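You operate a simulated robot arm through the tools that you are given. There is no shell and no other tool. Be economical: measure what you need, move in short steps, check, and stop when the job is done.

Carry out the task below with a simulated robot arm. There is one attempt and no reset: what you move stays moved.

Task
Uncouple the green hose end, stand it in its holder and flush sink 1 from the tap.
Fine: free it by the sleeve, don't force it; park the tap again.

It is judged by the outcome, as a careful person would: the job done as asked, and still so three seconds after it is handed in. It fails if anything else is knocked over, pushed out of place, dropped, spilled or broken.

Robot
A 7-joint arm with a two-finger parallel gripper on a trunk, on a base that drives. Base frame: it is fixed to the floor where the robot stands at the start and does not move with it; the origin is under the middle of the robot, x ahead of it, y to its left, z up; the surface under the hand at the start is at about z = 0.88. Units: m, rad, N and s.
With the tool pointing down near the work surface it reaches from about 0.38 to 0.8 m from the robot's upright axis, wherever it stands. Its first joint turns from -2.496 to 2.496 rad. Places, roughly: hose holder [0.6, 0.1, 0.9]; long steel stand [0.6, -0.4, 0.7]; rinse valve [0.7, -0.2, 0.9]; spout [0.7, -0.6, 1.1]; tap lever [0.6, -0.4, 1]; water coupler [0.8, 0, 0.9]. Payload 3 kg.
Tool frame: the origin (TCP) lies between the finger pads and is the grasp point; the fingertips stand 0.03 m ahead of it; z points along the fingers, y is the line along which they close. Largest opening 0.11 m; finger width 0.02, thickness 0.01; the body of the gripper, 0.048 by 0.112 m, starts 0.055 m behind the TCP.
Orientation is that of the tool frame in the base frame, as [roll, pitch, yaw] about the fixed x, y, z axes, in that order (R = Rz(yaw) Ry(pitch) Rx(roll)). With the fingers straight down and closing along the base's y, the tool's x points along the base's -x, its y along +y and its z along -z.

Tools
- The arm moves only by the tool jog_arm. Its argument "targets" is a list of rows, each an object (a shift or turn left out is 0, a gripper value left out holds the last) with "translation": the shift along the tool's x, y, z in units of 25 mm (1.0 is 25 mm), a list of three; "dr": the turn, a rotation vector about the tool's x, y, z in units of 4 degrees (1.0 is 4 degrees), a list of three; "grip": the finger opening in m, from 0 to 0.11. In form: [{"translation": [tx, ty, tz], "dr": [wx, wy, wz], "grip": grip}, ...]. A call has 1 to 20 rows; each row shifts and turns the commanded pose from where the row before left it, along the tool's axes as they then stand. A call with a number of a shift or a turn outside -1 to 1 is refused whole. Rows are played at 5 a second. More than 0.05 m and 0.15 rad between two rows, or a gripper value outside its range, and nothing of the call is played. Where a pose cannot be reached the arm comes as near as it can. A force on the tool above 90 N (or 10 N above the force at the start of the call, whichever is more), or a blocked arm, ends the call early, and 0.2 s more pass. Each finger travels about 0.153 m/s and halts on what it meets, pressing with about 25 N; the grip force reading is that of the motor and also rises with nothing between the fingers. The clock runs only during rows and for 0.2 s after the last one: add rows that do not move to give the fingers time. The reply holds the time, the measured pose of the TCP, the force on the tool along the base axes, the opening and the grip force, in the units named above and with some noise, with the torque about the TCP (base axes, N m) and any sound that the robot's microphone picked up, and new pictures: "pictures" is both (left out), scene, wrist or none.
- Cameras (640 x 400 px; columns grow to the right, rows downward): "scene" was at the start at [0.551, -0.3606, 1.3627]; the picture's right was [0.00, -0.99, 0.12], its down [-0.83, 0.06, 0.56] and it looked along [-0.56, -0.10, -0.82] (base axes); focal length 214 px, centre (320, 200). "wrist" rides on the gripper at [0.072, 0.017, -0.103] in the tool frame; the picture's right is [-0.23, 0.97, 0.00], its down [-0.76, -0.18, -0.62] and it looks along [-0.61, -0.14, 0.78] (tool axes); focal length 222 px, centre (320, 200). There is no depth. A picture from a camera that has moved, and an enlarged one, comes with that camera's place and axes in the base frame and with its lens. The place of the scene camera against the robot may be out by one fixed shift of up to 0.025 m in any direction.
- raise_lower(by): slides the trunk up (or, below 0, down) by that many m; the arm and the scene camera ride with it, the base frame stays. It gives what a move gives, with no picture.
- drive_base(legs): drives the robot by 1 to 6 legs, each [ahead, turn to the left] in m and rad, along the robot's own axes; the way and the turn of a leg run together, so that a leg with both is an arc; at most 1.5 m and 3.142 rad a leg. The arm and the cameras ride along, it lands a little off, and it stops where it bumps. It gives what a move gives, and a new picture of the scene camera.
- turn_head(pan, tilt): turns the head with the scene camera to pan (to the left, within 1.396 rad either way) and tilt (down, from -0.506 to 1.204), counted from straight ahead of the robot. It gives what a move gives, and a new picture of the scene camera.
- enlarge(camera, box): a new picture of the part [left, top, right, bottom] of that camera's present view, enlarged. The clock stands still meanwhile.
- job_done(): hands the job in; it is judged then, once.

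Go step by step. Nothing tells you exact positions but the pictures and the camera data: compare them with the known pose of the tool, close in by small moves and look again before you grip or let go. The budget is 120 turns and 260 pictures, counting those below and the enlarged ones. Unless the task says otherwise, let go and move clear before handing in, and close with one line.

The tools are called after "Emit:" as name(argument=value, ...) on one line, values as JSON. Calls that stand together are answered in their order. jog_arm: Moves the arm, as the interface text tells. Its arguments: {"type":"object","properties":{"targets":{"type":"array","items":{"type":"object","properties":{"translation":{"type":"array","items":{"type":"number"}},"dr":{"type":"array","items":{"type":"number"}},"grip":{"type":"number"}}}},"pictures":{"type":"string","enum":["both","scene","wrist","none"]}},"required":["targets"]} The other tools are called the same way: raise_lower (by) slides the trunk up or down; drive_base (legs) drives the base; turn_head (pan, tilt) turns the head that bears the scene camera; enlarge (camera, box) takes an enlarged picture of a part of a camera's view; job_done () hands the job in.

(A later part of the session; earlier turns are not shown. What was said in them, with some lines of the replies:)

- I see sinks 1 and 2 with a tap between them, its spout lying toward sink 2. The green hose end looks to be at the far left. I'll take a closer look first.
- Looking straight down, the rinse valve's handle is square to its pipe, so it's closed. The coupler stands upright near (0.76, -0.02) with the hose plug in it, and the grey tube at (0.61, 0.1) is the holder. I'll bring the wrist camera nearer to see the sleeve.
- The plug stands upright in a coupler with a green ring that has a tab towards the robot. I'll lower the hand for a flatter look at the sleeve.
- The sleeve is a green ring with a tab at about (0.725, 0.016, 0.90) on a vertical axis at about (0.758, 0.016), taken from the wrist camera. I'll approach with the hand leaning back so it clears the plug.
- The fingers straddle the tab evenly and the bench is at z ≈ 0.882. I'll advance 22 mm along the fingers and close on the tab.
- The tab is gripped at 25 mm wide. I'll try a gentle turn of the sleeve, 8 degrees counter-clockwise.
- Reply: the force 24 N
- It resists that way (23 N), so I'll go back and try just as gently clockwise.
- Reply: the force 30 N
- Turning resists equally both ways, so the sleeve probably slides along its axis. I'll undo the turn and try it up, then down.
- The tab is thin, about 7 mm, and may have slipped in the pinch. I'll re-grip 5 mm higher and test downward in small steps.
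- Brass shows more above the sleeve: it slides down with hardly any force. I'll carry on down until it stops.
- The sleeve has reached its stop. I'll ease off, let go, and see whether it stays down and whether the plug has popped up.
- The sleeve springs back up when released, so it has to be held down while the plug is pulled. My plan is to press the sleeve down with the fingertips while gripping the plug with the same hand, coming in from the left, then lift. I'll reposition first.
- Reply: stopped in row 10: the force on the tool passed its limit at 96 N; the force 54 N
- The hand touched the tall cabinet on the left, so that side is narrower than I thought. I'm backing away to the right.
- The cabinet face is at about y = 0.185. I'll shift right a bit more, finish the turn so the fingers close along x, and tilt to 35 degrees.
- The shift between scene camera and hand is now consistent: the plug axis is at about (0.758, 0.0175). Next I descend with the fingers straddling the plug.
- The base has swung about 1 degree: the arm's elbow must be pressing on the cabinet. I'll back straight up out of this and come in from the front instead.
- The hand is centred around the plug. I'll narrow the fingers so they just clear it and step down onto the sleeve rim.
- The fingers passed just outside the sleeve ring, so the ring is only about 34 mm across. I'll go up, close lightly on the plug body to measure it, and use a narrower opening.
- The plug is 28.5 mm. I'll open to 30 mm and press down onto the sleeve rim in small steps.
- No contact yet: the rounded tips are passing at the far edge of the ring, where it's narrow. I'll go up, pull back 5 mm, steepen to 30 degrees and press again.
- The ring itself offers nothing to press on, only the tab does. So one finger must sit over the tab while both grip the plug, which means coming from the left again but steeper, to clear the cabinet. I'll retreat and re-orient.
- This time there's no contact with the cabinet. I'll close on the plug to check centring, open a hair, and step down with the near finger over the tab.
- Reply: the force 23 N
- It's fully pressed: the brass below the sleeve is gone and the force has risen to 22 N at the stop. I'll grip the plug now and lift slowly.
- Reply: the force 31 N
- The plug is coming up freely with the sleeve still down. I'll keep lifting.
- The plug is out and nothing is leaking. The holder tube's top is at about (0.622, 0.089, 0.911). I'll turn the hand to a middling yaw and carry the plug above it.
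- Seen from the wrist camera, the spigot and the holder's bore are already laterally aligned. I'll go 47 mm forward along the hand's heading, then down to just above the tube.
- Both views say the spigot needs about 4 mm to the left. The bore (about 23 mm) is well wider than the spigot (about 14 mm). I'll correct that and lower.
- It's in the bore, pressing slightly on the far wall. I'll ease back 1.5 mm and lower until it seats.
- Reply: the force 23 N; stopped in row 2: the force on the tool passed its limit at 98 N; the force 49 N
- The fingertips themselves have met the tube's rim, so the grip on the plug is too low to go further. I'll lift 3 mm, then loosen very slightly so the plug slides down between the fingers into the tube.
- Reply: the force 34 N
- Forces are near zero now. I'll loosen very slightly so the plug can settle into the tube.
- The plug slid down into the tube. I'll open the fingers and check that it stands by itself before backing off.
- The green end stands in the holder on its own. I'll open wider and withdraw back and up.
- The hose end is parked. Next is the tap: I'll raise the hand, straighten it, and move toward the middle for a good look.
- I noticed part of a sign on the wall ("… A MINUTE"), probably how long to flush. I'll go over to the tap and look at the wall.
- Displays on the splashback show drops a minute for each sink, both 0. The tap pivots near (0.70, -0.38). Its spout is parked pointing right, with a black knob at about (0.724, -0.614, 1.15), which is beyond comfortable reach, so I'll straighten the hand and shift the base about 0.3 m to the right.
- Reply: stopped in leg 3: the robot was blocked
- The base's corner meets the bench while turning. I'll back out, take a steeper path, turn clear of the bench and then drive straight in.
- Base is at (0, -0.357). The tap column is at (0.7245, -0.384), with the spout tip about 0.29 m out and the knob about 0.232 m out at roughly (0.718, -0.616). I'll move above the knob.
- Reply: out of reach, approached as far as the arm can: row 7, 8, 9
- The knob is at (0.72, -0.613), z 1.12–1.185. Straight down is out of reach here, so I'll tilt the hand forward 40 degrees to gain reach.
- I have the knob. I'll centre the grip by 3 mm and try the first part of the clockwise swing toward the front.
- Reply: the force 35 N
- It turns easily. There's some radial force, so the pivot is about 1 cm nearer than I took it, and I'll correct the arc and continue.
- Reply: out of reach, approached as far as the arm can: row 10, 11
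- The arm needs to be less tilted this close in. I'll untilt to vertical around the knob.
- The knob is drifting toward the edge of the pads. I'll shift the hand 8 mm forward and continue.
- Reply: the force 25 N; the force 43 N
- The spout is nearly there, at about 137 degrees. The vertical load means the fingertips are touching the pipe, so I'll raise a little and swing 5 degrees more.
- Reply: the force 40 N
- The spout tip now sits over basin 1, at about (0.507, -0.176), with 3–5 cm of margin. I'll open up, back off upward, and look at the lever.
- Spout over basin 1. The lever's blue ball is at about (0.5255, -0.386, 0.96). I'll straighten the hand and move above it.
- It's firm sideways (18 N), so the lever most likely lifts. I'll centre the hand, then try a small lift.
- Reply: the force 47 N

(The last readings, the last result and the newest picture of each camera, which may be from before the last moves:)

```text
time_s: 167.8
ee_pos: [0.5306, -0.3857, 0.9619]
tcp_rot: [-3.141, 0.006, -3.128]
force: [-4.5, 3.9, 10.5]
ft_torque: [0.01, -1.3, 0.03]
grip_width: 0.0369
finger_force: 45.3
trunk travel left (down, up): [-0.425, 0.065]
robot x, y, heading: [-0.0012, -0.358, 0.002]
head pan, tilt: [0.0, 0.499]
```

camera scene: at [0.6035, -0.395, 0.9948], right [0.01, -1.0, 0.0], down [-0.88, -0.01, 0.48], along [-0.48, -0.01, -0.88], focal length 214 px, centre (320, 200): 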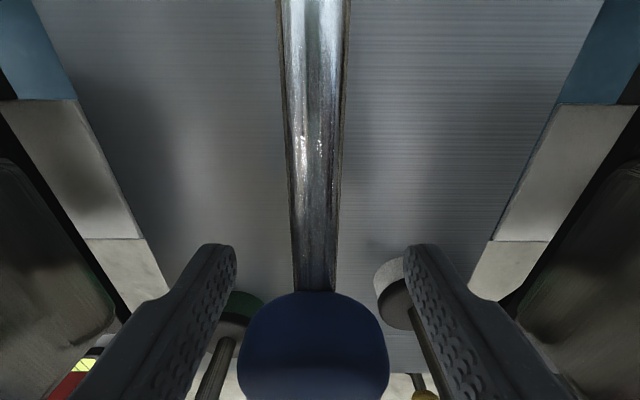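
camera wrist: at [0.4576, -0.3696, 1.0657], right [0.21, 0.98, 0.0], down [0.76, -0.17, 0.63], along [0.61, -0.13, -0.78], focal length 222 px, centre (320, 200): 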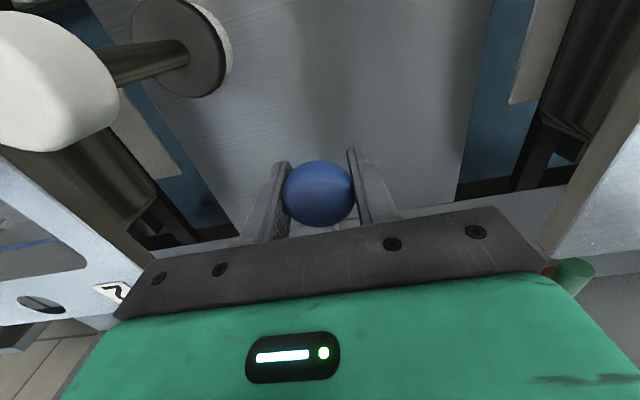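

Neither up nor down gives. I'll look closely at how the lever is mounted.

Emit:
turn_head(pan=0.0, tilt=-0.5)

Emit:
turn_head(pan=0.0, tilt=0.0)

```text
time_s: 169.1
ee_pos: [0.5298, -0.3857, 0.9612]
tcp_rot: [3.141, 0.005, -3.128]
force: [-0.7, 4.8, 5.0]
ft_torque: [-0.08, -2.93, -0.08]
grip_width: 0.0371
finger_force: 44.8
trunk travel left (down, up): [-0.425, 0.065]
robot x, y, heading: [-0.0004, -0.3573, 0.001]
head pan, tilt: [0.0, -0.499]
camera scene: at [0.6908, -0.3922, 1.0153], right [0.01, -1.0, 0.0], down [-0.89, -0.01, -0.46], along [0.46, 0.01, -0.89], focal length 214 px, centre (320, 200)
```

scene: 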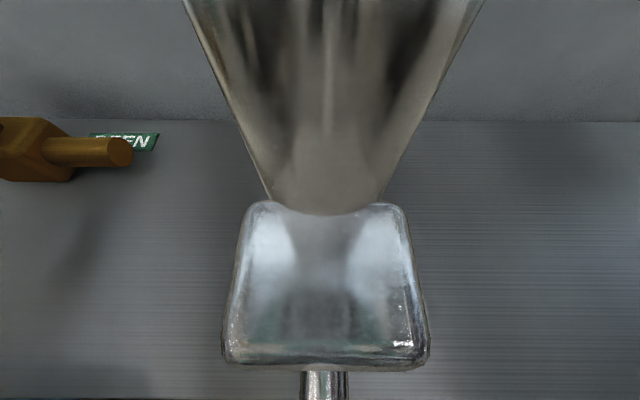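

```text
time_s: 170.0
ee_pos: [0.5301, -0.3858, 0.961]
tcp_rot: [-3.141, 0.003, -3.128]
force: [1.6, 6.8, 6.2]
ft_torque: [0.0, -0.84, 0.05]
grip_width: 0.0371
finger_force: 44.9
trunk travel left (down, up): [-0.425, 0.065]
robot x, y, heading: [-0.0009, -0.3614, -0.002]
head pan, tilt: [0.0, 0.0]
camera scene: at [0.6525, -0.3928, 0.9934], right [0.01, -1.0, 0.0], down [-1.0, -0.01, 0.0], along [0.0, 0.0, -1.0], focal length 214 px, centre (320, 200)
```

scene: 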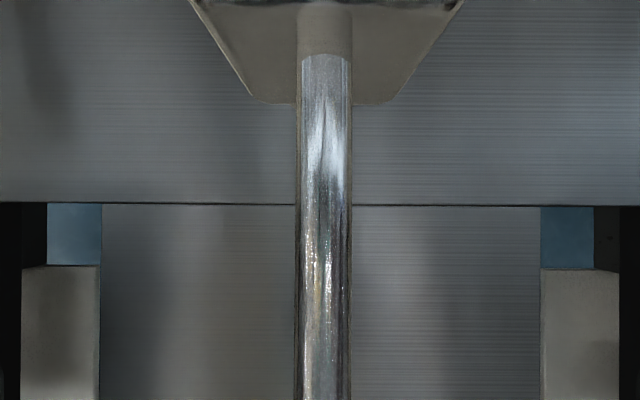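

Emit:
jog_arm(targets=[{"translation": [0, 0, 0.06]}, {"translation": [0, 0, 0.06]}, {"translation": [0, 0, 0.06]}, {}], pictures="none")

Emit:
jog_arm(targets=[{"translation": [0, -0.08, -0.1]}, {"translation": [0, -0.08, -0.1]}, {"translation": [0, -0.06, -0.05]}, {}], pictures="none")

```text
time_s: 171.0
ee_pos: [0.5303, -0.3857, 0.9555]
tcp_rot: [-3.141, 0.002, -3.128]
force: [-3.2, 2.1, 8.2]
ft_torque: [0.0, -0.97, 0.03]
grip_width: 0.037
finger_force: 45.4
trunk travel left (down, up): [-0.425, 0.065]
robot x, y, heading: [0.0001, -0.3619, -0.0]
head pan, tilt: [0.0, 0.0]
```

```text
time_s: 172.0
ee_pos: [0.5309, -0.3849, 0.9614]
tcp_rot: [-3.141, 0.003, -3.126]
force: [-6.9, 72.7, -7.7]
ft_torque: [-0.46, 1.25, -0.09]
grip_width: 0.0374
finger_force: 45.2
trunk travel left (down, up): [-0.425, 0.065]
robot x, y, heading: [-0.0021, -0.3619, 0.005]
head pan, tilt: [0.0, 0.0]
```

Sideways is rigid, but the lever does move down freely (5 mm with about 8 N), and up is its closed stop. I'll undo the sideways preload and push it down.

Emit:
jog_arm(targets=[{"translation": [0, 0.11, 0]}, {"translation": [0, 0.11, 0.1]}, {"translation": [0, 0, 0.2]}, {"translation": [0, 0, 0.2]}, {}], pictures="wrist")

Emit:
turn_head(pan=1.2, tilt=0.0)

```text
time_s: 173.2
ee_pos: [0.5322, -0.385, 0.9496]
tcp_rot: [-3.139, 0.004, -3.127]
force: [-5.4, 19.5, 9.0]
ft_torque: [-0.22, -1.11, 0.05]
grip_width: 0.037
finger_force: 45.2
trunk travel left (down, up): [-0.425, 0.065]
robot x, y, heading: [-0.0017, -0.3599, -0.003]
head pan, tilt: [0.0, 0.0]
camera wrist: at [0.4579, -0.3695, 1.0524], right [0.21, 0.98, 0.0], down [0.76, -0.17, 0.63], along [0.61, -0.13, -0.78], focal length 222 px, centre (320, 200)
```

wrist: 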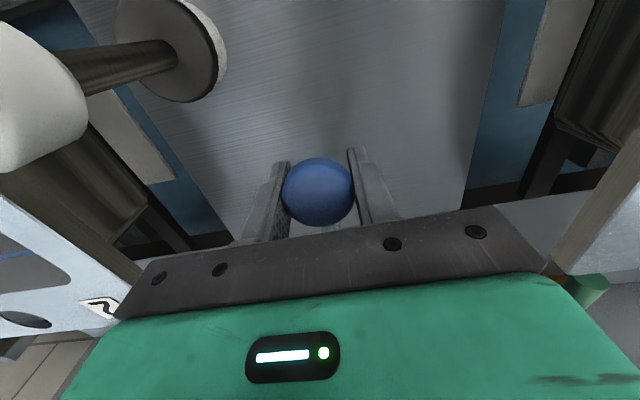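

```text
time_s: 174.6
ee_pos: [0.5327, -0.3861, 0.9502]
tcp_rot: [-3.141, 0.003, -3.128]
force: [-1.8, 17.8, 6.7]
ft_torque: [-0.11, -0.68, -0.15]
grip_width: 0.0371
finger_force: 45.0
trunk travel left (down, up): [-0.425, 0.065]
robot x, y, heading: [-0.0043, -0.3588, 0.001]
head pan, tilt: [1.201, 0.0]
camera scene: at [0.6516, -0.3089, 1.0394], right [0.01, -0.36, -0.93], down [-1.0, -0.01, 0.0], along [-0.01, 0.93, -0.36], focal length 214 px, centre (320, 200)
```

scene: 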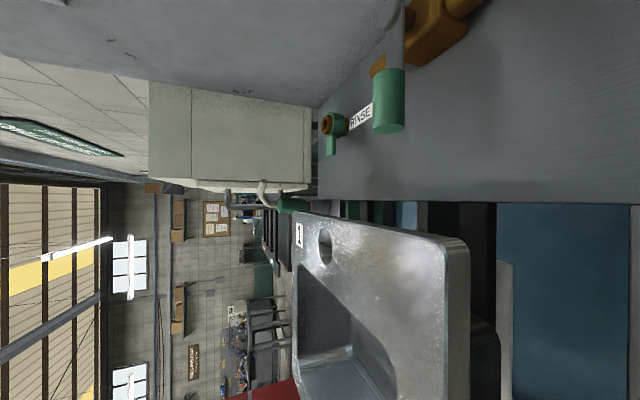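

Emit:
jog_arm(targets=[{"translation": [0, 0.08, 0.3]}, {"translation": [0, 0, 0.3]}, {}], pictures="none")

Emit:
turn_head(pan=1.2, tilt=0.8)

```text
time_s: 175.4
ee_pos: [0.5313, -0.3846, 0.9352]
tcp_rot: [-3.141, 0.006, -3.129]
force: [1.2, -7.5, 10.0]
ft_torque: [-0.08, -1.12, 0.02]
grip_width: 0.0371
finger_force: 45.6
trunk travel left (down, up): [-0.425, 0.065]
robot x, y, heading: [-0.0024, -0.3626, 0.004]
head pan, tilt: [1.201, 0.0]
```

```text
time_s: 176.5
ee_pos: [0.5324, -0.3852, 0.9337]
tcp_rot: [3.141, 0.002, -3.128]
force: [4.4, -15.8, 10.6]
ft_torque: [0.01, -0.93, 0.04]
grip_width: 0.0372
finger_force: 45.2
trunk travel left (down, up): [-0.425, 0.065]
robot x, y, heading: [-0.0005, -0.3616, 0.002]
head pan, tilt: [1.201, 0.799]
camera scene: at [0.5802, -0.3185, 1.0277], right [0.01, -0.36, -0.93], down [-0.69, -0.68, 0.26], along [-0.72, 0.64, -0.25], focal length 214 px, centre (320, 200)
```

scene: 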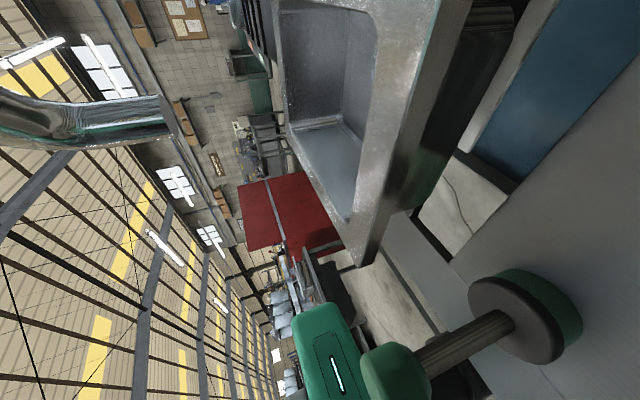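

Emit:
jog_arm(targets=[{"translation": [0, -0.05, 0.2]}, {"translation": [0, 0, 0.2]}, {}], pictures="scene")

```text
time_s: 177.3
ee_pos: [0.5326, -0.3852, 0.9247]
tcp_rot: [-3.141, 0.007, -3.127]
force: [9.5, 0.7, 12.8]
ft_torque: [-0.02, -1.07, -0.01]
grip_width: 0.0372
finger_force: 44.6
trunk travel left (down, up): [-0.425, 0.065]
robot x, y, heading: [0.0002, -0.3622, 0.002]
head pan, tilt: [1.201, 0.799]
camera scene: at [0.5806, -0.3185, 1.018], right [0.01, -0.36, -0.93], down [-0.69, -0.68, 0.26], along [-0.72, 0.64, -0.26], focal length 214 px, centre (320, 200)
```

scene: 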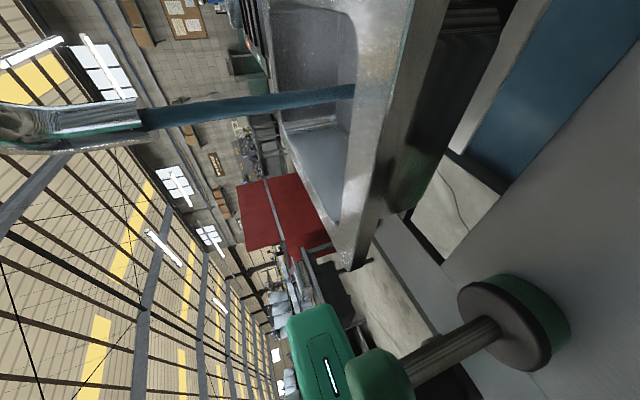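

Water is running into basin 1. I'll hold for a few seconds and check that it drains.

Emit:
jog_arm(targets=[{}, {}, {}, {}, {}, {}, {}, {}, {}, {}, {}, {}, {}, {}, {}, {}, {}, {}, {}, {}], pictures="scene")

Emit:
turn_head(pan=0.9, tilt=0.2)

```text
time_s: 181.5
ee_pos: [0.5325, -0.3862, 0.9244]
tcp_rot: [-3.14, 0.002, -3.126]
force: [11.4, 7.8, 5.1]
ft_torque: [-0.09, 0.15, -0.07]
grip_width: 0.0369
finger_force: 45.4
trunk travel left (down, up): [-0.425, 0.065]
robot x, y, heading: [-0.0004, -0.3614, 0.004]
head pan, tilt: [1.201, 0.799]
camera scene: at [0.5808, -0.3185, 1.0173], right [0.01, -0.36, -0.93], down [-0.69, -0.68, 0.26], along [-0.73, 0.64, -0.25], focal length 214 px, centre (320, 200)
```

scene: 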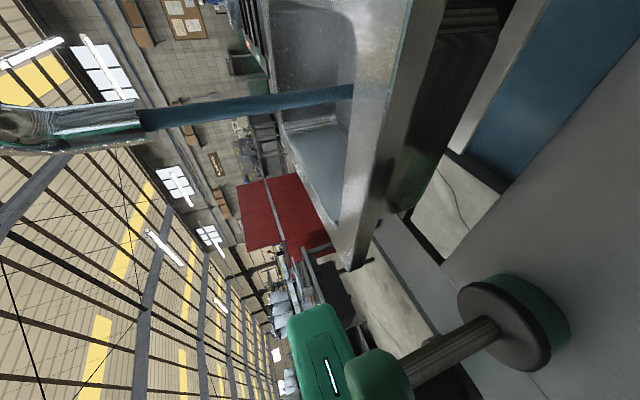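

```text
time_s: 182.5
ee_pos: [0.5324, -0.3856, 0.9247]
tcp_rot: [3.141, 0.001, -3.127]
force: [9.9, 7.5, 3.4]
ft_torque: [-0.12, 0.29, -0.03]
grip_width: 0.0369
finger_force: 45.5
trunk travel left (down, up): [-0.425, 0.065]
robot x, y, heading: [0.0008, -0.3574, 0.001]
head pan, tilt: [0.901, 0.201]
camera scene: at [0.6344, -0.3199, 0.9887], right [0.01, -0.62, -0.78], down [-0.98, -0.17, 0.12], along [-0.21, 0.77, -0.61], focal length 214 px, centre (320, 200)
```

scene: 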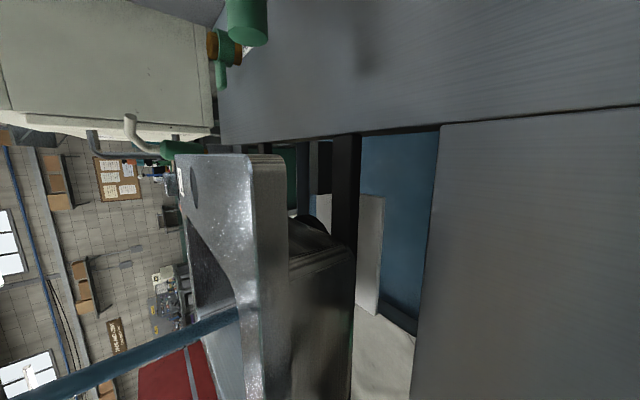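

Emit:
jog_arm(targets=[{}, {}, {}, {}, {}, {}, {}, {}, {}, {}, {}, {}, {}, {}, {}, {}, {}, {}, {}, {}], pictures="none")

Emit:
jog_arm(targets=[{"translation": [0, 0, -0.3]}, {"translation": [0, -0.03, -0.3]}, {"translation": [0, -0.03, -0.3]}, {"translation": [0, 0, -0.3]}, {"translation": [0, 0, -0.3]}, {"translation": [0, 0, -0.2]}, {}], pictures="none")

Emit:
turn_head(pan=1.2, tilt=0.8)

```text
time_s: 186.7
ee_pos: [0.5329, -0.3854, 0.9241]
tcp_rot: [3.142, 0.005, -3.128]
force: [7.0, 6.5, 3.9]
ft_torque: [-0.16, 0.18, 0.0]
grip_width: 0.037
finger_force: 44.6
trunk travel left (down, up): [-0.425, 0.065]
robot x, y, heading: [0.0012, -0.3628, -0.002]
head pan, tilt: [0.901, 0.201]
```

```text
time_s: 188.3
ee_pos: [0.5316, -0.3855, 0.9656]
tcp_rot: [-3.14, -0.003, -3.127]
force: [-8.5, 14.9, -44.2]
ft_torque: [0.41, 0.22, -0.02]
grip_width: 0.0372
finger_force: 44.9
trunk travel left (down, up): [-0.425, 0.065]
robot x, y, heading: [-0.0002, -0.36, 0.001]
head pan, tilt: [0.901, 0.201]
```

```text
time_s: 189.3
ee_pos: [0.5319, -0.3853, 0.9661]
tcp_rot: [-3.141, 0.0, -3.128]
force: [-16.4, 17.3, -56.6]
ft_torque: [0.52, 0.78, 0.02]
grip_width: 0.0369
finger_force: 45.2
trunk travel left (down, up): [-0.425, 0.065]
robot x, y, heading: [-0.0024, -0.361, 0.001]
head pan, tilt: [1.201, 0.799]
camera scene: at [0.5805, -0.3186, 1.0587], right [0.0, -0.36, -0.93], down [-0.69, -0.68, 0.26], along [-0.73, 0.64, -0.25], focal length 214 px, centre (320, 200)
```

scene: 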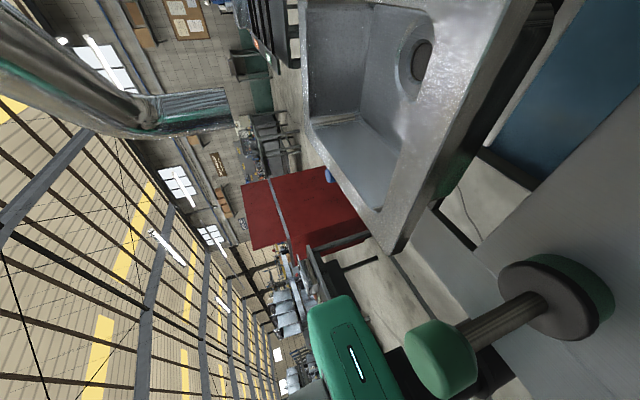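

Water is off and the lever is back at its stop. I'll ease the preload, release, rise, and check the displays.

Emit:
jog_arm(targets=[{"translation": [0, 0.06, 0.22]}, {}], pictures="none")

Emit:
jog_arm(targets=[{"grip": 0.05}, {"grip": 0.07}, {}, {"translation": [0, 0, -1]}, {"translation": [0, 0, -1]}, {"translation": [0, 0, -1]}, {"translation": [0, 0, -1]}, {"translation": [0, 0, -1]}, {"translation": [0.5, 0, -1]}, {"translation": [0.5, 0, -1]}, {"translation": [0.5, 0, -1]}, {"translation": [0.5, 0, -1]}, {"translation": [0.5, 0, -1]}, {}], pictures="both")

```text
time_s: 189.9
ee_pos: [0.5313, -0.3855, 0.9632]
tcp_rot: [-3.14, 0.008, -3.128]
force: [-18.7, 2.8, 6.6]
ft_torque: [0.55, -0.68, 0.15]
grip_width: 0.0371
finger_force: 45.0
trunk travel left (down, up): [-0.425, 0.065]
robot x, y, heading: [-0.0004, -0.3563, 0.003]
head pan, tilt: [1.201, 0.799]
```

```text
time_s: 192.9
ee_pos: [0.4661, -0.3859, 1.2112]
tcp_rot: [3.14, 0.003, -3.129]
force: [-0.3, 0.2, 0.0]
ft_torque: [-0.04, 0.0, -0.02]
grip_width: 0.0701
finger_force: 0.1
trunk travel left (down, up): [-0.425, 0.065]
robot x, y, heading: [-0.0024, -0.3604, 0.004]
head pan, tilt: [1.201, 0.799]
camera scene: at [0.5155, -0.3188, 1.3055], right [0.01, -0.36, -0.93], down [-0.69, -0.68, 0.26], along [-0.73, 0.64, -0.25], focal length 214 px, centre (320, 200)
camera wrist: at [0.394, -0.3698, 1.315], right [0.21, 0.98, 0.0], down [0.76, -0.17, 0.62], along [0.61, -0.13, -0.78], focal length 222 px, centre (320, 200)
```

scene: 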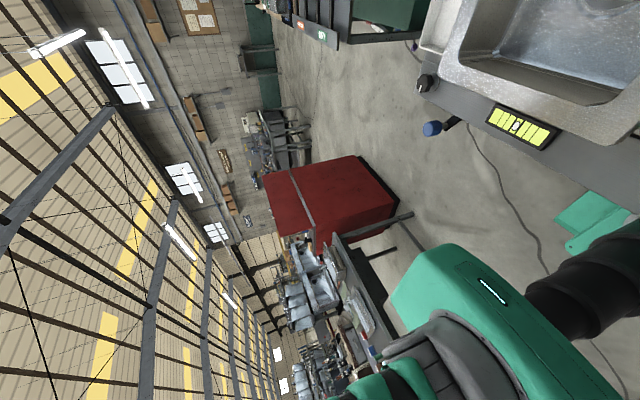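
wrist: 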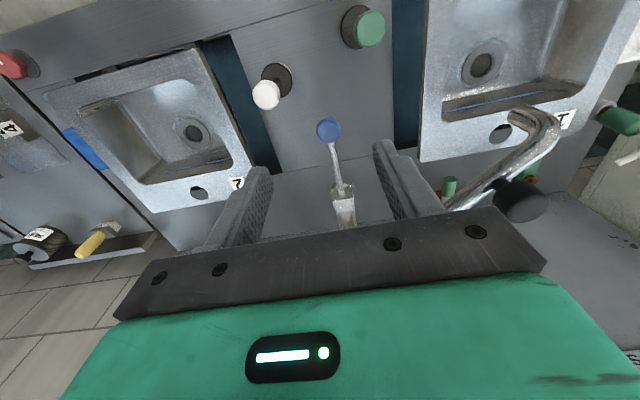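

Emit:
turn_head(pan=0.0, tilt=-0.5)

Emit:
jog_arm(targets=[{"translation": [0, 0, -1]}, {"translation": [0, 0, -1]}, {"translation": [0, 0, -1]}, {"translation": [0, 0, -1]}, {"dr": [0, -1, 0]}, {"dr": [0, -1, 0]}, {"dr": [0, -1, 0]}, {"dr": [0, -1, 0]}, {"dr": [0, -1, 0]}, {"dr": [0, -1, 0]}, {}], pictures="scene")

```text
time_s: 194.4
ee_pos: [0.466, -0.3859, 1.2123]
tcp_rot: [3.141, 0.004, -3.129]
force: [0.0, 0.3, -0.4]
ft_torque: [0.02, -0.02, 0.0]
grip_width: 0.07
finger_force: 0.0
trunk travel left (down, up): [-0.425, 0.065]
robot x, y, heading: [-0.0026, -0.3581, 0.004]
head pan, tilt: [0.0, -0.499]
camera scene: at [0.6291, -0.3925, 1.2678], right [0.01, -1.0, 0.0], down [-0.88, -0.01, -0.48], along [0.48, 0.01, -0.88], focal length 214 px, centre (320, 200)
```

scene: 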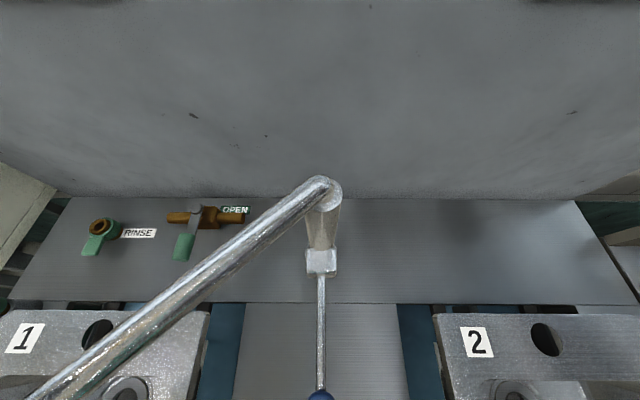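

```text
time_s: 196.8
ee_pos: [0.4685, -0.3862, 1.3121]
tcp_rot: [-3.141, 0.422, -3.127]
force: [-0.9, 0.8, -0.3]
ft_torque: [-0.02, -0.02, -0.01]
grip_width: 0.07
finger_force: 0.0
trunk travel left (down, up): [-0.425, 0.065]
robot x, y, heading: [0.0028, -0.3598, 0.003]
head pan, tilt: [0.0, -0.499]
camera scene: at [0.5899, -0.3929, 1.4222], right [0.01, -1.0, 0.0], down [-0.6, -0.01, -0.8], along [0.8, 0.01, -0.61], focal length 214 px, centre (320, 200)
```

scene: 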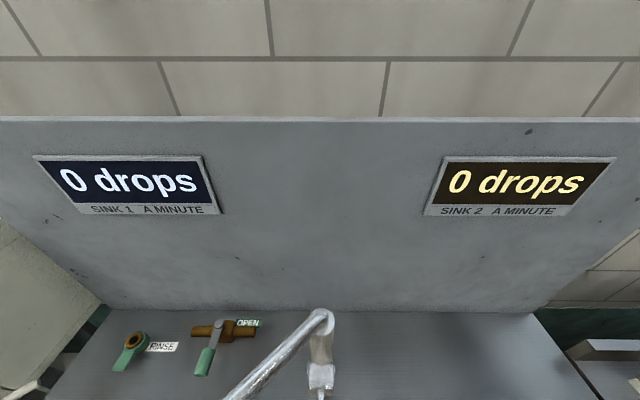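

Both displays read 0 drops. Now to park the spout: back to the black knob, at about (0.556, -0.213).

Emit:
jog_arm(targets=[{"dr": [0, 1, 0]}, {"dr": [0, 1, 0]}, {"dr": [0, 1, 0]}, {"dr": [0, 1, 0]}, {"dr": [0, 1, 0]}, {"dr": [0, 1, 0]}, {"translation": [-0.5, 0.989, 0.286]}, {"translation": [-0.5, 0.989, 0.286]}, {"translation": [-0.5, 0.989, 0.286]}, {"translation": [-0.5, 0.989, 0.286]}, {"translation": [-0.5, 0.989, 0.286]}, {"translation": [-0.5, 0.989, 0.286]}, {"translation": [-0.5, 0.989, 0.286]}, {}], pictures="none")

Emit:
turn_head(pan=0.0, tilt=0.55)

Emit:
jog_arm(targets=[{}], pictures="wrist")

```text
time_s: 199.8
ee_pos: [0.5539, -0.2112, 1.2619]
tcp_rot: [3.141, 0.006, -3.126]
force: [0.3, 0.9, 0.3]
ft_torque: [0.0, 0.04, -0.03]
grip_width: 0.0701
finger_force: 0.1
trunk travel left (down, up): [-0.425, 0.065]
robot x, y, heading: [-0.0013, -0.3578, 0.001]
head pan, tilt: [0.0, -0.499]
```

```text
time_s: 201.1
ee_pos: [0.5533, -0.2128, 1.2615]
tcp_rot: [-3.141, 0.004, -3.127]
force: [-0.7, 0.5, 0.2]
ft_torque: [0.01, 0.0, 0.02]
grip_width: 0.07
finger_force: 0.1
trunk travel left (down, up): [-0.425, 0.065]
robot x, y, heading: [-0.0034, -0.36, 0.006]
head pan, tilt: [0.0, 0.55]
camera scene: at [0.6252, -0.2201, 1.2946], right [0.01, -1.0, 0.0], down [-0.85, -0.01, 0.52], along [-0.52, -0.01, -0.85], focal length 214 px, centre (320, 200)
```

scene: 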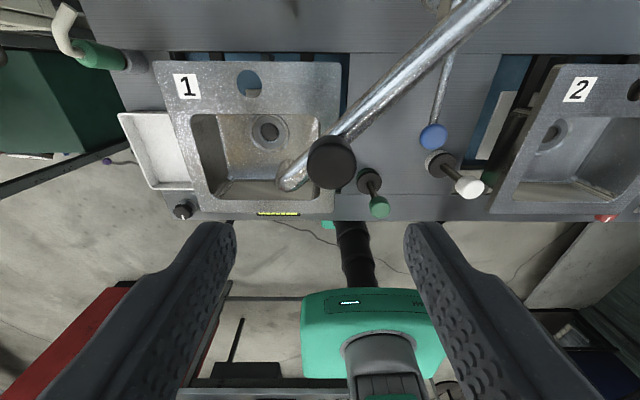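

```text
time_s: 201.5
ee_pos: [0.5545, -0.2121, 1.262]
tcp_rot: [3.14, 0.003, -3.128]
force: [0.4, 0.0, -0.4]
ft_torque: [0.02, 0.03, 0.04]
grip_width: 0.0696
finger_force: 0.0
trunk travel left (down, up): [-0.425, 0.065]
robot x, y, heading: [0.0001, -0.3644, 0.009]
head pan, tilt: [0.0, 0.55]
camera wrist: at [0.481, -0.1962, 1.3647], right [0.21, 0.98, 0.0], down [0.76, -0.17, 0.63], along [0.61, -0.13, -0.78], focal length 222 px, centre (320, 200)
```

wrist: 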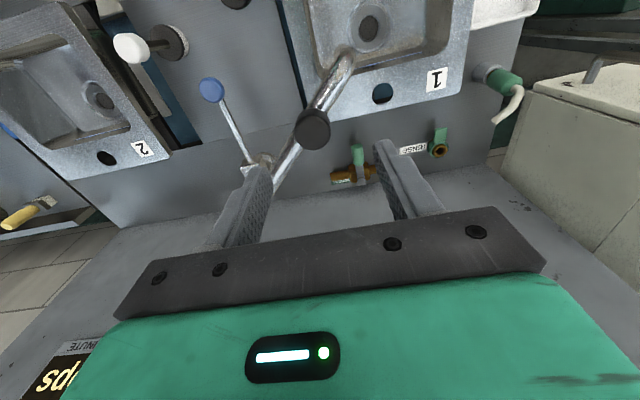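

Emit:
jog_arm(targets=[{"translation": [-0.02, -0.06, 0.92]}, {"translation": [-0.02, -0.06, 0.92]}, {"translation": [-0.02, -0.06, 0.92]}, {"translation": [-0.02, -0.06, 0.92]}, {}], pictures="wrist")

Emit:
jog_arm(targets=[{"grip": 0.05}, {"grip": 0.036}, {"grip": 0.028}, {}], pictures="wrist")

```text
time_s: 202.7
ee_pos: [0.5559, -0.2181, 1.1723]
tcp_rot: [-3.141, 0.004, -3.128]
force: [-0.2, -0.2, 0.1]
ft_torque: [-0.04, 0.01, 0.0]
grip_width: 0.0705
finger_force: 0.1
trunk travel left (down, up): [-0.425, 0.065]
robot x, y, heading: [-0.0006, -0.3647, -0.005]
head pan, tilt: [0.0, 0.55]
camera wrist: at [0.4825, -0.2016, 1.2745], right [0.21, 0.98, 0.0], down [0.76, -0.17, 0.63], along [0.61, -0.13, -0.78], focal length 222 px, centre (320, 200)
```

wrist: 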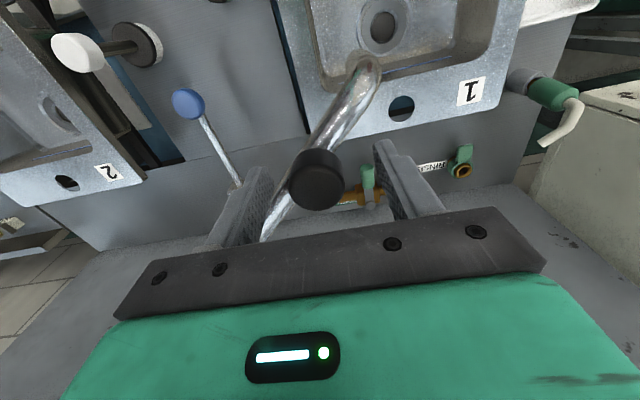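

```text
time_s: 203.7
ee_pos: [0.5559, -0.2192, 1.1714]
tcp_rot: [-3.14, 0.004, -3.13]
force: [0.3, -18.5, -1.6]
ft_torque: [-0.61, -0.3, -0.54]
grip_width: 0.0329
finger_force: 44.5
trunk travel left (down, up): [-0.425, 0.065]
robot x, y, heading: [0.0007, -0.3586, 0.002]
head pan, tilt: [0.0, 0.55]
camera wrist: at [0.4825, -0.2038, 1.2745], right [0.21, 0.98, 0.0], down [0.76, -0.17, 0.63], along [0.61, -0.13, -0.78], focal length 222 px, centre (320, 200)
```

wrist: 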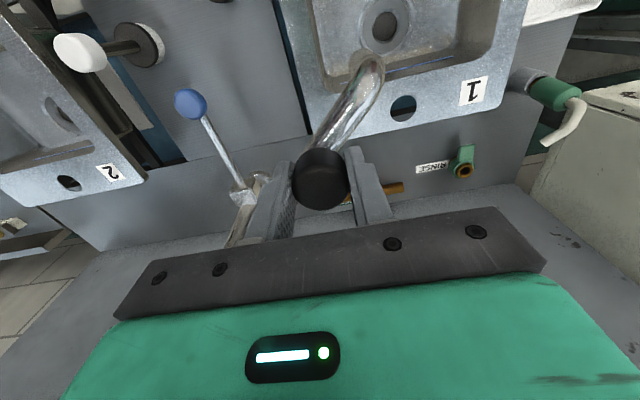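

Gripped. From the three knob positions, a refitted pivot is (0.708, -0.391) with radius 0.227. I'll swing back counter-clockwise.

Emit:
jog_arm(targets=[{"translation": [0, -0.07, 0]}, {"translation": [0.386, -0.362, 0]}, {"translation": [0.364, -0.384, 0]}, {"translation": [0.341, -0.404, 0]}, {"translation": [0.317, -0.423, 0]}, {"translation": [0.292, -0.441, 0]}, {"translation": [0.266, -0.457, 0]}, {"translation": [0.239, -0.472, 0]}, {"translation": [0.211, -0.485, 0]}, {}], pictures="none")

Emit:
jog_arm(targets=[{"translation": [0.182, -0.497, 0]}, {"translation": [0.153, -0.506, 0]}, {"translation": [0.123, -0.514, 0]}, {"translation": [0.093, -0.521, 0]}, {"translation": [0.063, -0.525, 0]}, {"translation": [0.032, -0.528, 0]}, {"translation": [0.002, -0.529, 0]}, {"translation": [-0.029, -0.528, 0]}, {}], pictures="scene")

```text
time_s: 205.9
ee_pos: [0.4948, -0.3065, 1.1692]
tcp_rot: [-3.141, 0.0, -3.131]
force: [-3.1, -0.4, -13.4]
ft_torque: [0.55, 0.88, -0.36]
grip_width: 0.0333
finger_force: 44.7
trunk travel left (down, up): [-0.425, 0.065]
robot x, y, heading: [0.0021, -0.3588, 0.007]
head pan, tilt: [0.0, 0.55]
```

```text
time_s: 207.9
ee_pos: [0.482, -0.4118, 1.1698]
tcp_rot: [-3.141, 0.005, -3.13]
force: [3.0, -1.6, 15.8]
ft_torque: [0.69, 0.42, -0.31]
grip_width: 0.0334
finger_force: 44.8
trunk travel left (down, up): [-0.425, 0.065]
robot x, y, heading: [-0.0008, -0.3565, 0.007]
head pan, tilt: [0.0, 0.55]
camera scene: at [0.5531, -0.419, 1.2027], right [0.01, -1.0, 0.0], down [-0.86, -0.01, 0.52], along [-0.52, -0.01, -0.86], focal length 214 px, centre (320, 200)
```

scene: 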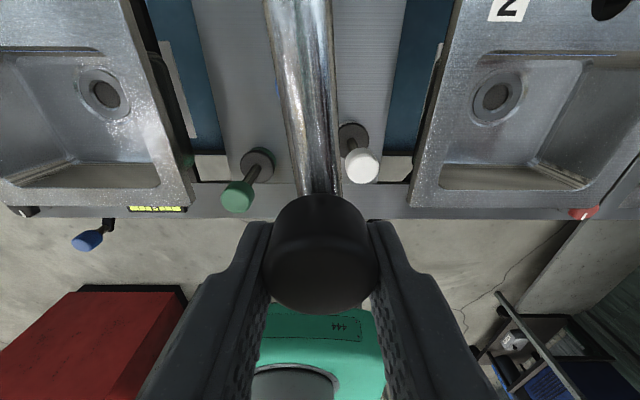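

The arc fits well. I'll continue, then tilt for the outer part.

Emit:
jog_arm(targets=[{"translation": [-0.06, -0.526, 0]}, {"translation": [-0.09, -0.521, 0]}, {"translation": [-0.121, -0.515, 0]}, {"translation": [-0.15, -0.507, 0]}, {"translation": [-0.179, -0.498, 0]}, {"translation": [-0.208, -0.486, 0]}, {"translation": [-0.236, -0.474, 0]}, {"translation": [-0.263, -0.459, 0]}, {}], pictures="none")

Emit:
jog_arm(targets=[{"dr": [0, -1, 0]}, {"dr": [0, -1, 0]}, {"dr": [0, -1, 0]}, {"dr": [0, -1, 0]}, {"dr": [0, -1, 0]}, {"dr": [0, -1, 0]}, {"dr": [0, -1, 0]}, {"dr": [0, -1, 0]}, {}], pictures="wrist")

```text
time_s: 209.9
ee_pos: [0.5132, -0.5088, 1.1694]
tcp_rot: [3.14, 0.001, -3.126]
force: [-9.6, -5.9, -7.6]
ft_torque: [0.12, 0.3, -0.02]
grip_width: 0.0327
finger_force: 45.1
trunk travel left (down, up): [-0.425, 0.065]
robot x, y, heading: [-0.0007, -0.3619, 0.001]
head pan, tilt: [0.0, 0.55]
```

```text
time_s: 211.9
ee_pos: [0.5172, -0.509, 1.1695]
tcp_rot: [3.141, 0.564, -3.128]
force: [-5.7, -1.3, -15.8]
ft_torque: [-0.61, -0.47, 0.17]
grip_width: 0.0338
finger_force: 44.7
trunk travel left (down, up): [-0.425, 0.065]
robot x, y, heading: [0.0007, -0.3626, 0.001]
head pan, tilt: [0.0, 0.55]
camera wrist: at [0.399, -0.494, 1.2181], right [0.18, 0.98, 0.12], down [0.32, -0.17, 0.93], along [0.93, -0.13, -0.34], focal length 222 px, centre (320, 200)
```

wrist: 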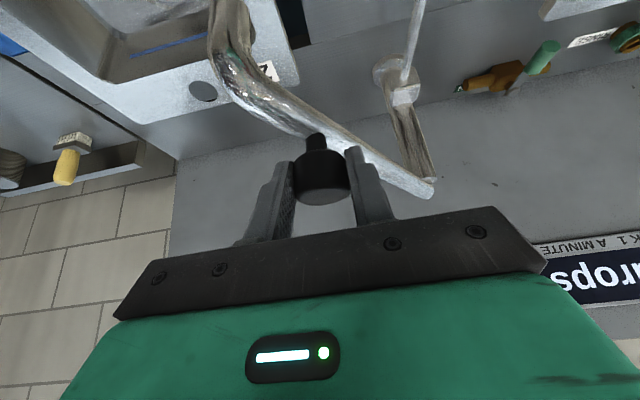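

Emit:
jog_arm(targets=[{"translation": [-0.249, -0.451, 0.158]}, {"translation": [-0.271, -0.433, 0.171]}, {"translation": [-0.292, -0.413, 0.185]}, {"translation": [-0.313, -0.391, 0.198]}, {"translation": [-0.332, -0.369, 0.21]}, {"translation": [-0.35, -0.345, 0.221]}, {"translation": [-0.367, -0.32, 0.232]}, {"translation": [-0.382, -0.293, 0.241]}, {"translation": [-0.395, -0.266, 0.25]}, {}], pictures="none")

Emit:
jog_arm(targets=[{"translation": [-0.408, -0.239, 0.258]}, {"translation": [-0.419, -0.21, 0.265]}, {"translation": [-0.429, -0.18, 0.271]}, {"translation": [-0.438, -0.149, 0.277]}, {"translation": [-0.444, -0.118, 0.281]}, {"translation": [-0.45, -0.087, 0.284]}, {}], pictures="scene")

```text
time_s: 214.1
ee_pos: [0.6031, -0.5882, 1.1715]
tcp_rot: [-3.141, 0.563, -3.126]
force: [0.6, 1.4, 2.8]
ft_torque: [0.34, 0.69, 0.35]
grip_width: 0.0335
finger_force: 45.3
trunk travel left (down, up): [-0.425, 0.065]
robot x, y, heading: [0.0031, -0.3627, 0.001]
head pan, tilt: [0.0, 0.55]
```

```text
time_s: 215.7
ee_pos: [0.6811, -0.6126, 1.17]
tcp_rot: [3.14, 0.561, -3.127]
force: [0.3, 1.9, 0.0]
ft_torque: [0.56, 1.15, 0.21]
grip_width: 0.0334
finger_force: 45.2
trunk travel left (down, up): [-0.425, 0.065]
robot x, y, heading: [-0.0019, -0.359, 0.005]
head pan, tilt: [0.0, 0.55]
camera scene: at [0.7219, -0.6212, 1.2281], right [0.01, -1.0, 0.0], down [-1.0, -0.01, -0.01], along [0.01, 0.0, -1.0], focal length 214 px, centre (320, 200)
```

scene: 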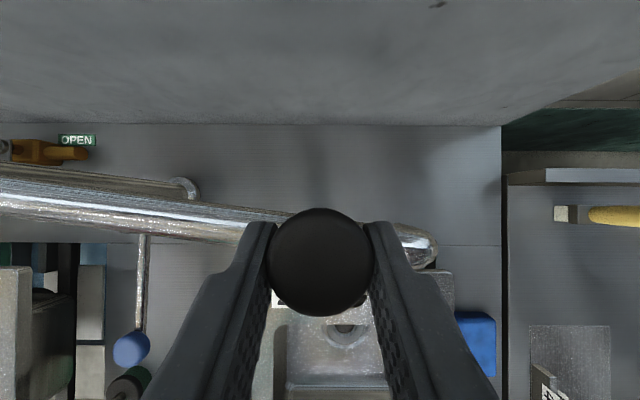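

Emit:
jog_arm(targets=[{"translation": [-0.453, -0.055, 0.286]}, {"translation": [-0.455, -0.023, 0.287]}, {"translation": [-0.455, 0.008, 0.288]}, {}], pictures="scene")

```text
time_s: 216.7
ee_pos: [0.7231, -0.6153, 1.1708]
tcp_rot: [-3.141, 0.563, -3.127]
force: [2.5, 4.7, -0.6]
ft_torque: [0.29, -1.21, -0.35]
grip_width: 0.0338
finger_force: 44.6
trunk travel left (down, up): [-0.425, 0.065]
robot x, y, heading: [-0.0003, -0.355, 0.002]
head pan, tilt: [0.0, 0.55]
camera scene: at [0.7634, -0.6226, 1.2289], right [0.01, -1.0, 0.0], down [-1.0, -0.01, -0.01], along [0.01, 0.0, -1.0], focal length 214 px, centre (320, 200)
```

scene: 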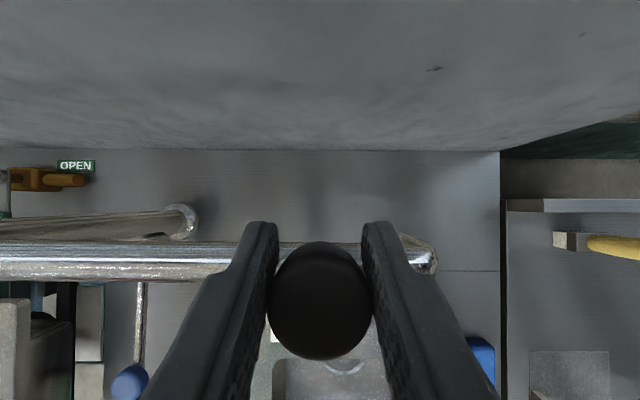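

It's parked to within about 1.5 degrees, slightly too far. I'll bring it back 6 mm, then release.

Emit:
jog_arm(targets=[{"translation": [0.203, 0, -0.128]}, {}], pictures="scene")

Emit:
enlarge(camera="scene", box=[0, 180, 260, 320])

```text
time_s: 217.3
ee_pos: [0.7166, -0.6146, 1.1712]
tcp_rot: [3.139, 0.563, -3.128]
force: [2.3, 6.9, 7.4]
ft_torque: [0.53, -0.35, -0.29]
grip_width: 0.0334
finger_force: 44.8
trunk travel left (down, up): [-0.425, 0.065]
robot x, y, heading: [-0.0009, -0.3592, -0.002]
head pan, tilt: [0.0, 0.55]
camera scene: at [0.7567, -0.6225, 1.2288], right [0.01, -1.0, 0.0], down [-1.0, -0.01, -0.01], along [0.01, 0.0, -1.0], focal length 214 px, centre (320, 200)
```

scene: 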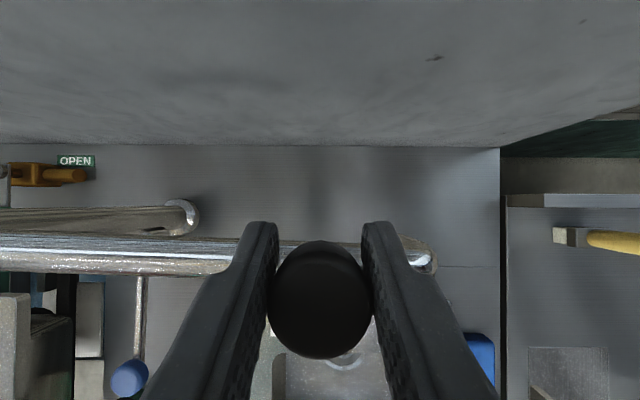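

```text
2.46 times, centred on (130, 250) of scene
camera zoom: at [0.7567, -0.6225, 1.2288], right [0.01, -1.0, 0.0], down [-1.0, -0.01, -0.01], along [0.01, 0.0, -1.0], focal length 528 px, centre (788, 77)
```

zoom: 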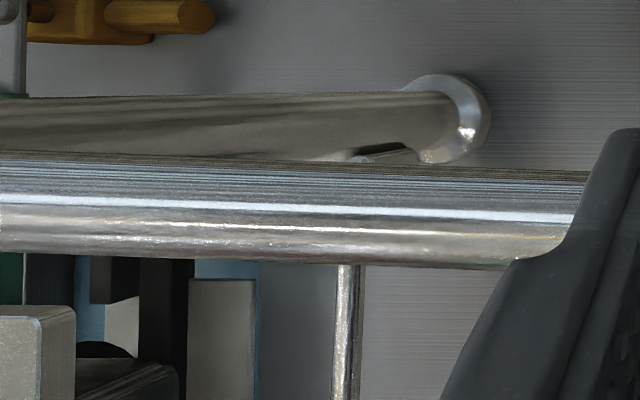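

Emit:
jog_arm(targets=[{"translation": [-0.1, 0, 0.064]}, {}, {"grip": 0.05}, {"grip": 0.07}, {}, {"translation": [0, 0, -0.9]}, {"translation": [0, 0, -0.9]}, {"translation": [0, 0, -0.9]}, {"translation": [0, 0, -0.9]}, {"translation": [0, 0, -0.9]}, {"translation": [0, 0, -0.9]}, {"translation": [0.5, 0, -0.9]}, {}], pictures="both")

```text
time_s: 220.1
ee_pos: [0.6241, -0.6157, 1.2968]
tcp_rot: [3.141, 0.56, -3.127]
force: [-0.8, 0.3, 0.1]
ft_torque: [0.0, 0.0, -0.03]
grip_width: 0.0703
finger_force: 0.1
trunk travel left (down, up): [-0.425, 0.065]
robot x, y, heading: [-0.0019, -0.3626, 0.003]
head pan, tilt: [0.0, 0.55]
camera scene: at [0.6649, -0.6238, 1.3543], right [0.01, -1.0, 0.0], down [-1.0, -0.01, -0.01], along [0.01, 0.0, -1.0], focal length 214 px, centre (320, 200)
camera wrist: at [0.5075, -0.6001, 1.3448], right [0.18, 0.98, 0.12], down [0.32, -0.17, 0.93], along [0.93, -0.13, -0.34], focal length 222 px, centre (320, 200)
```

scene: 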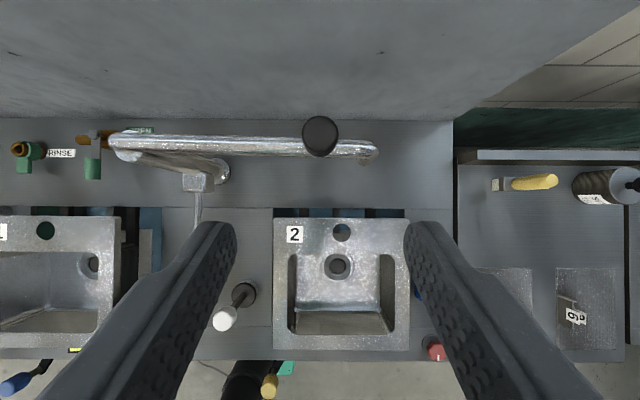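
wrist: 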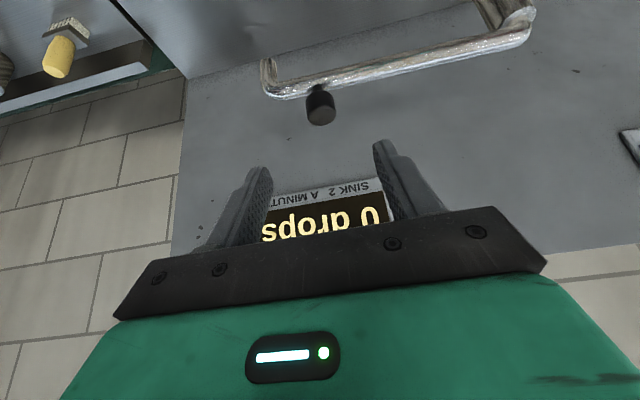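

The tap is parked as it was. One last check that the hose end still stands.

Emit:
jog_arm(targets=[{"dr": [0, 1, 0]}, {"dr": [0, 1, 0]}, {"dr": [0, 1, 0]}, {"dr": [0, 1, 0]}, {"dr": [0, 1, 0]}, {"dr": [0, 1, 0]}, {"dr": [0, 1, 0]}, {"dr": [0, 1, 0]}, {"translation": [0.8, 0.9, -0.2]}, {"translation": [0.8, 0.9, -0.2]}, {"translation": [0.8, 0.9, -0.2]}, {"translation": [0.8, 0.9, -0.2]}, {"translation": [0.3, 1, 0]}, {"translation": [0, 1, 0]}, {"translation": [0, 1, 0]}, {"translation": [0, 1, 0]}, {"translation": [0, 1, 0]}, {"translation": [0, 1, 0]}, {"translation": [0, 1, 0]}], pictures="wrist")

Emit:
turn_head(pan=0.3, tilt=0.0)

```text
time_s: 224.1
ee_pos: [0.5334, -0.3521, 1.3149]
tcp_rot: [-3.141, 0.002, -3.128]
force: [0.5, 0.4, 0.4]
ft_torque: [0.05, -0.07, 0.02]
grip_width: 0.0699
finger_force: 0.0
trunk travel left (down, up): [-0.425, 0.065]
robot x, y, heading: [-0.0003, -0.3621, -0.005]
head pan, tilt: [0.0, 0.55]
camera wrist: at [0.4597, -0.3358, 1.418], right [0.21, 0.98, 0.0], down [0.76, -0.17, 0.63], along [0.61, -0.13, -0.78], focal length 222 px, centre (320, 200)
```

wrist: 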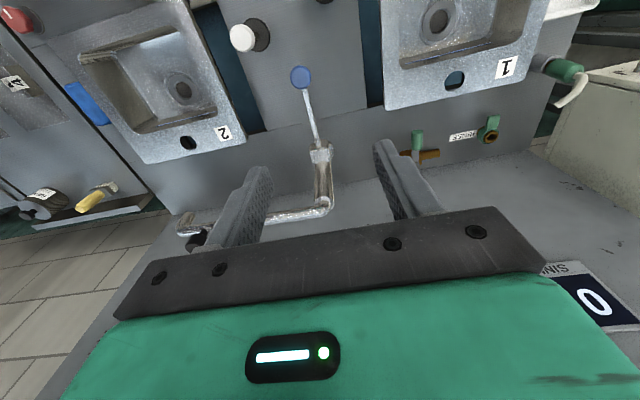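

```text
time_s: 225.1
ee_pos: [0.5325, -0.3522, 1.3149]
tcp_rot: [3.141, 0.004, -3.129]
force: [-1.1, 0.2, 0.3]
ft_torque: [0.04, -0.01, 0.01]
grip_width: 0.0702
finger_force: 0.1
trunk travel left (down, up): [-0.425, 0.065]
robot x, y, heading: [-0.0002, -0.3619, 0.005]
head pan, tilt: [0.3, 0.0]
camera scene: at [0.6542, -0.3326, 1.3519], right [0.01, -0.96, -0.3], down [-1.0, -0.01, 0.0], along [0.0, 0.3, -0.96], focal length 214 px, centre (320, 200)
```

scene: 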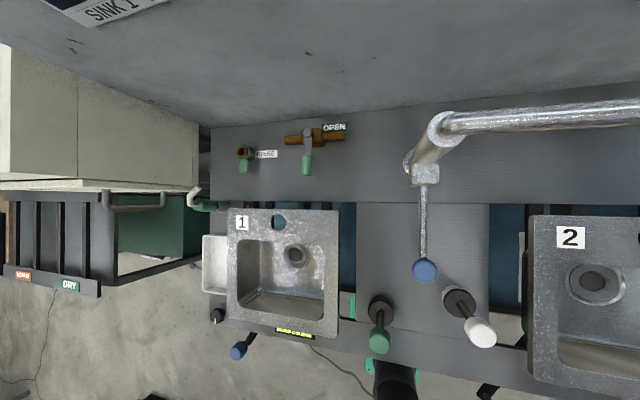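

The hose end stands in its holder, the lever is closed with both counters at zero drops, and the spout is parked. The hand is clear, so I'm handing in.

Emit:
job_done()

```text
The job is handed in.
```

The green hose end was uncoupled by its sleeve and is standing in its holder. Sink 1 was flushed from the tap for about ten seconds. The lever is shut (both counters read 0 drops) and the spout is parked within about a degree of where it was. On the way, the arm bumped the left cabinet twice and the base touched the bench once while turning; I saw nothing moved or knocked over.
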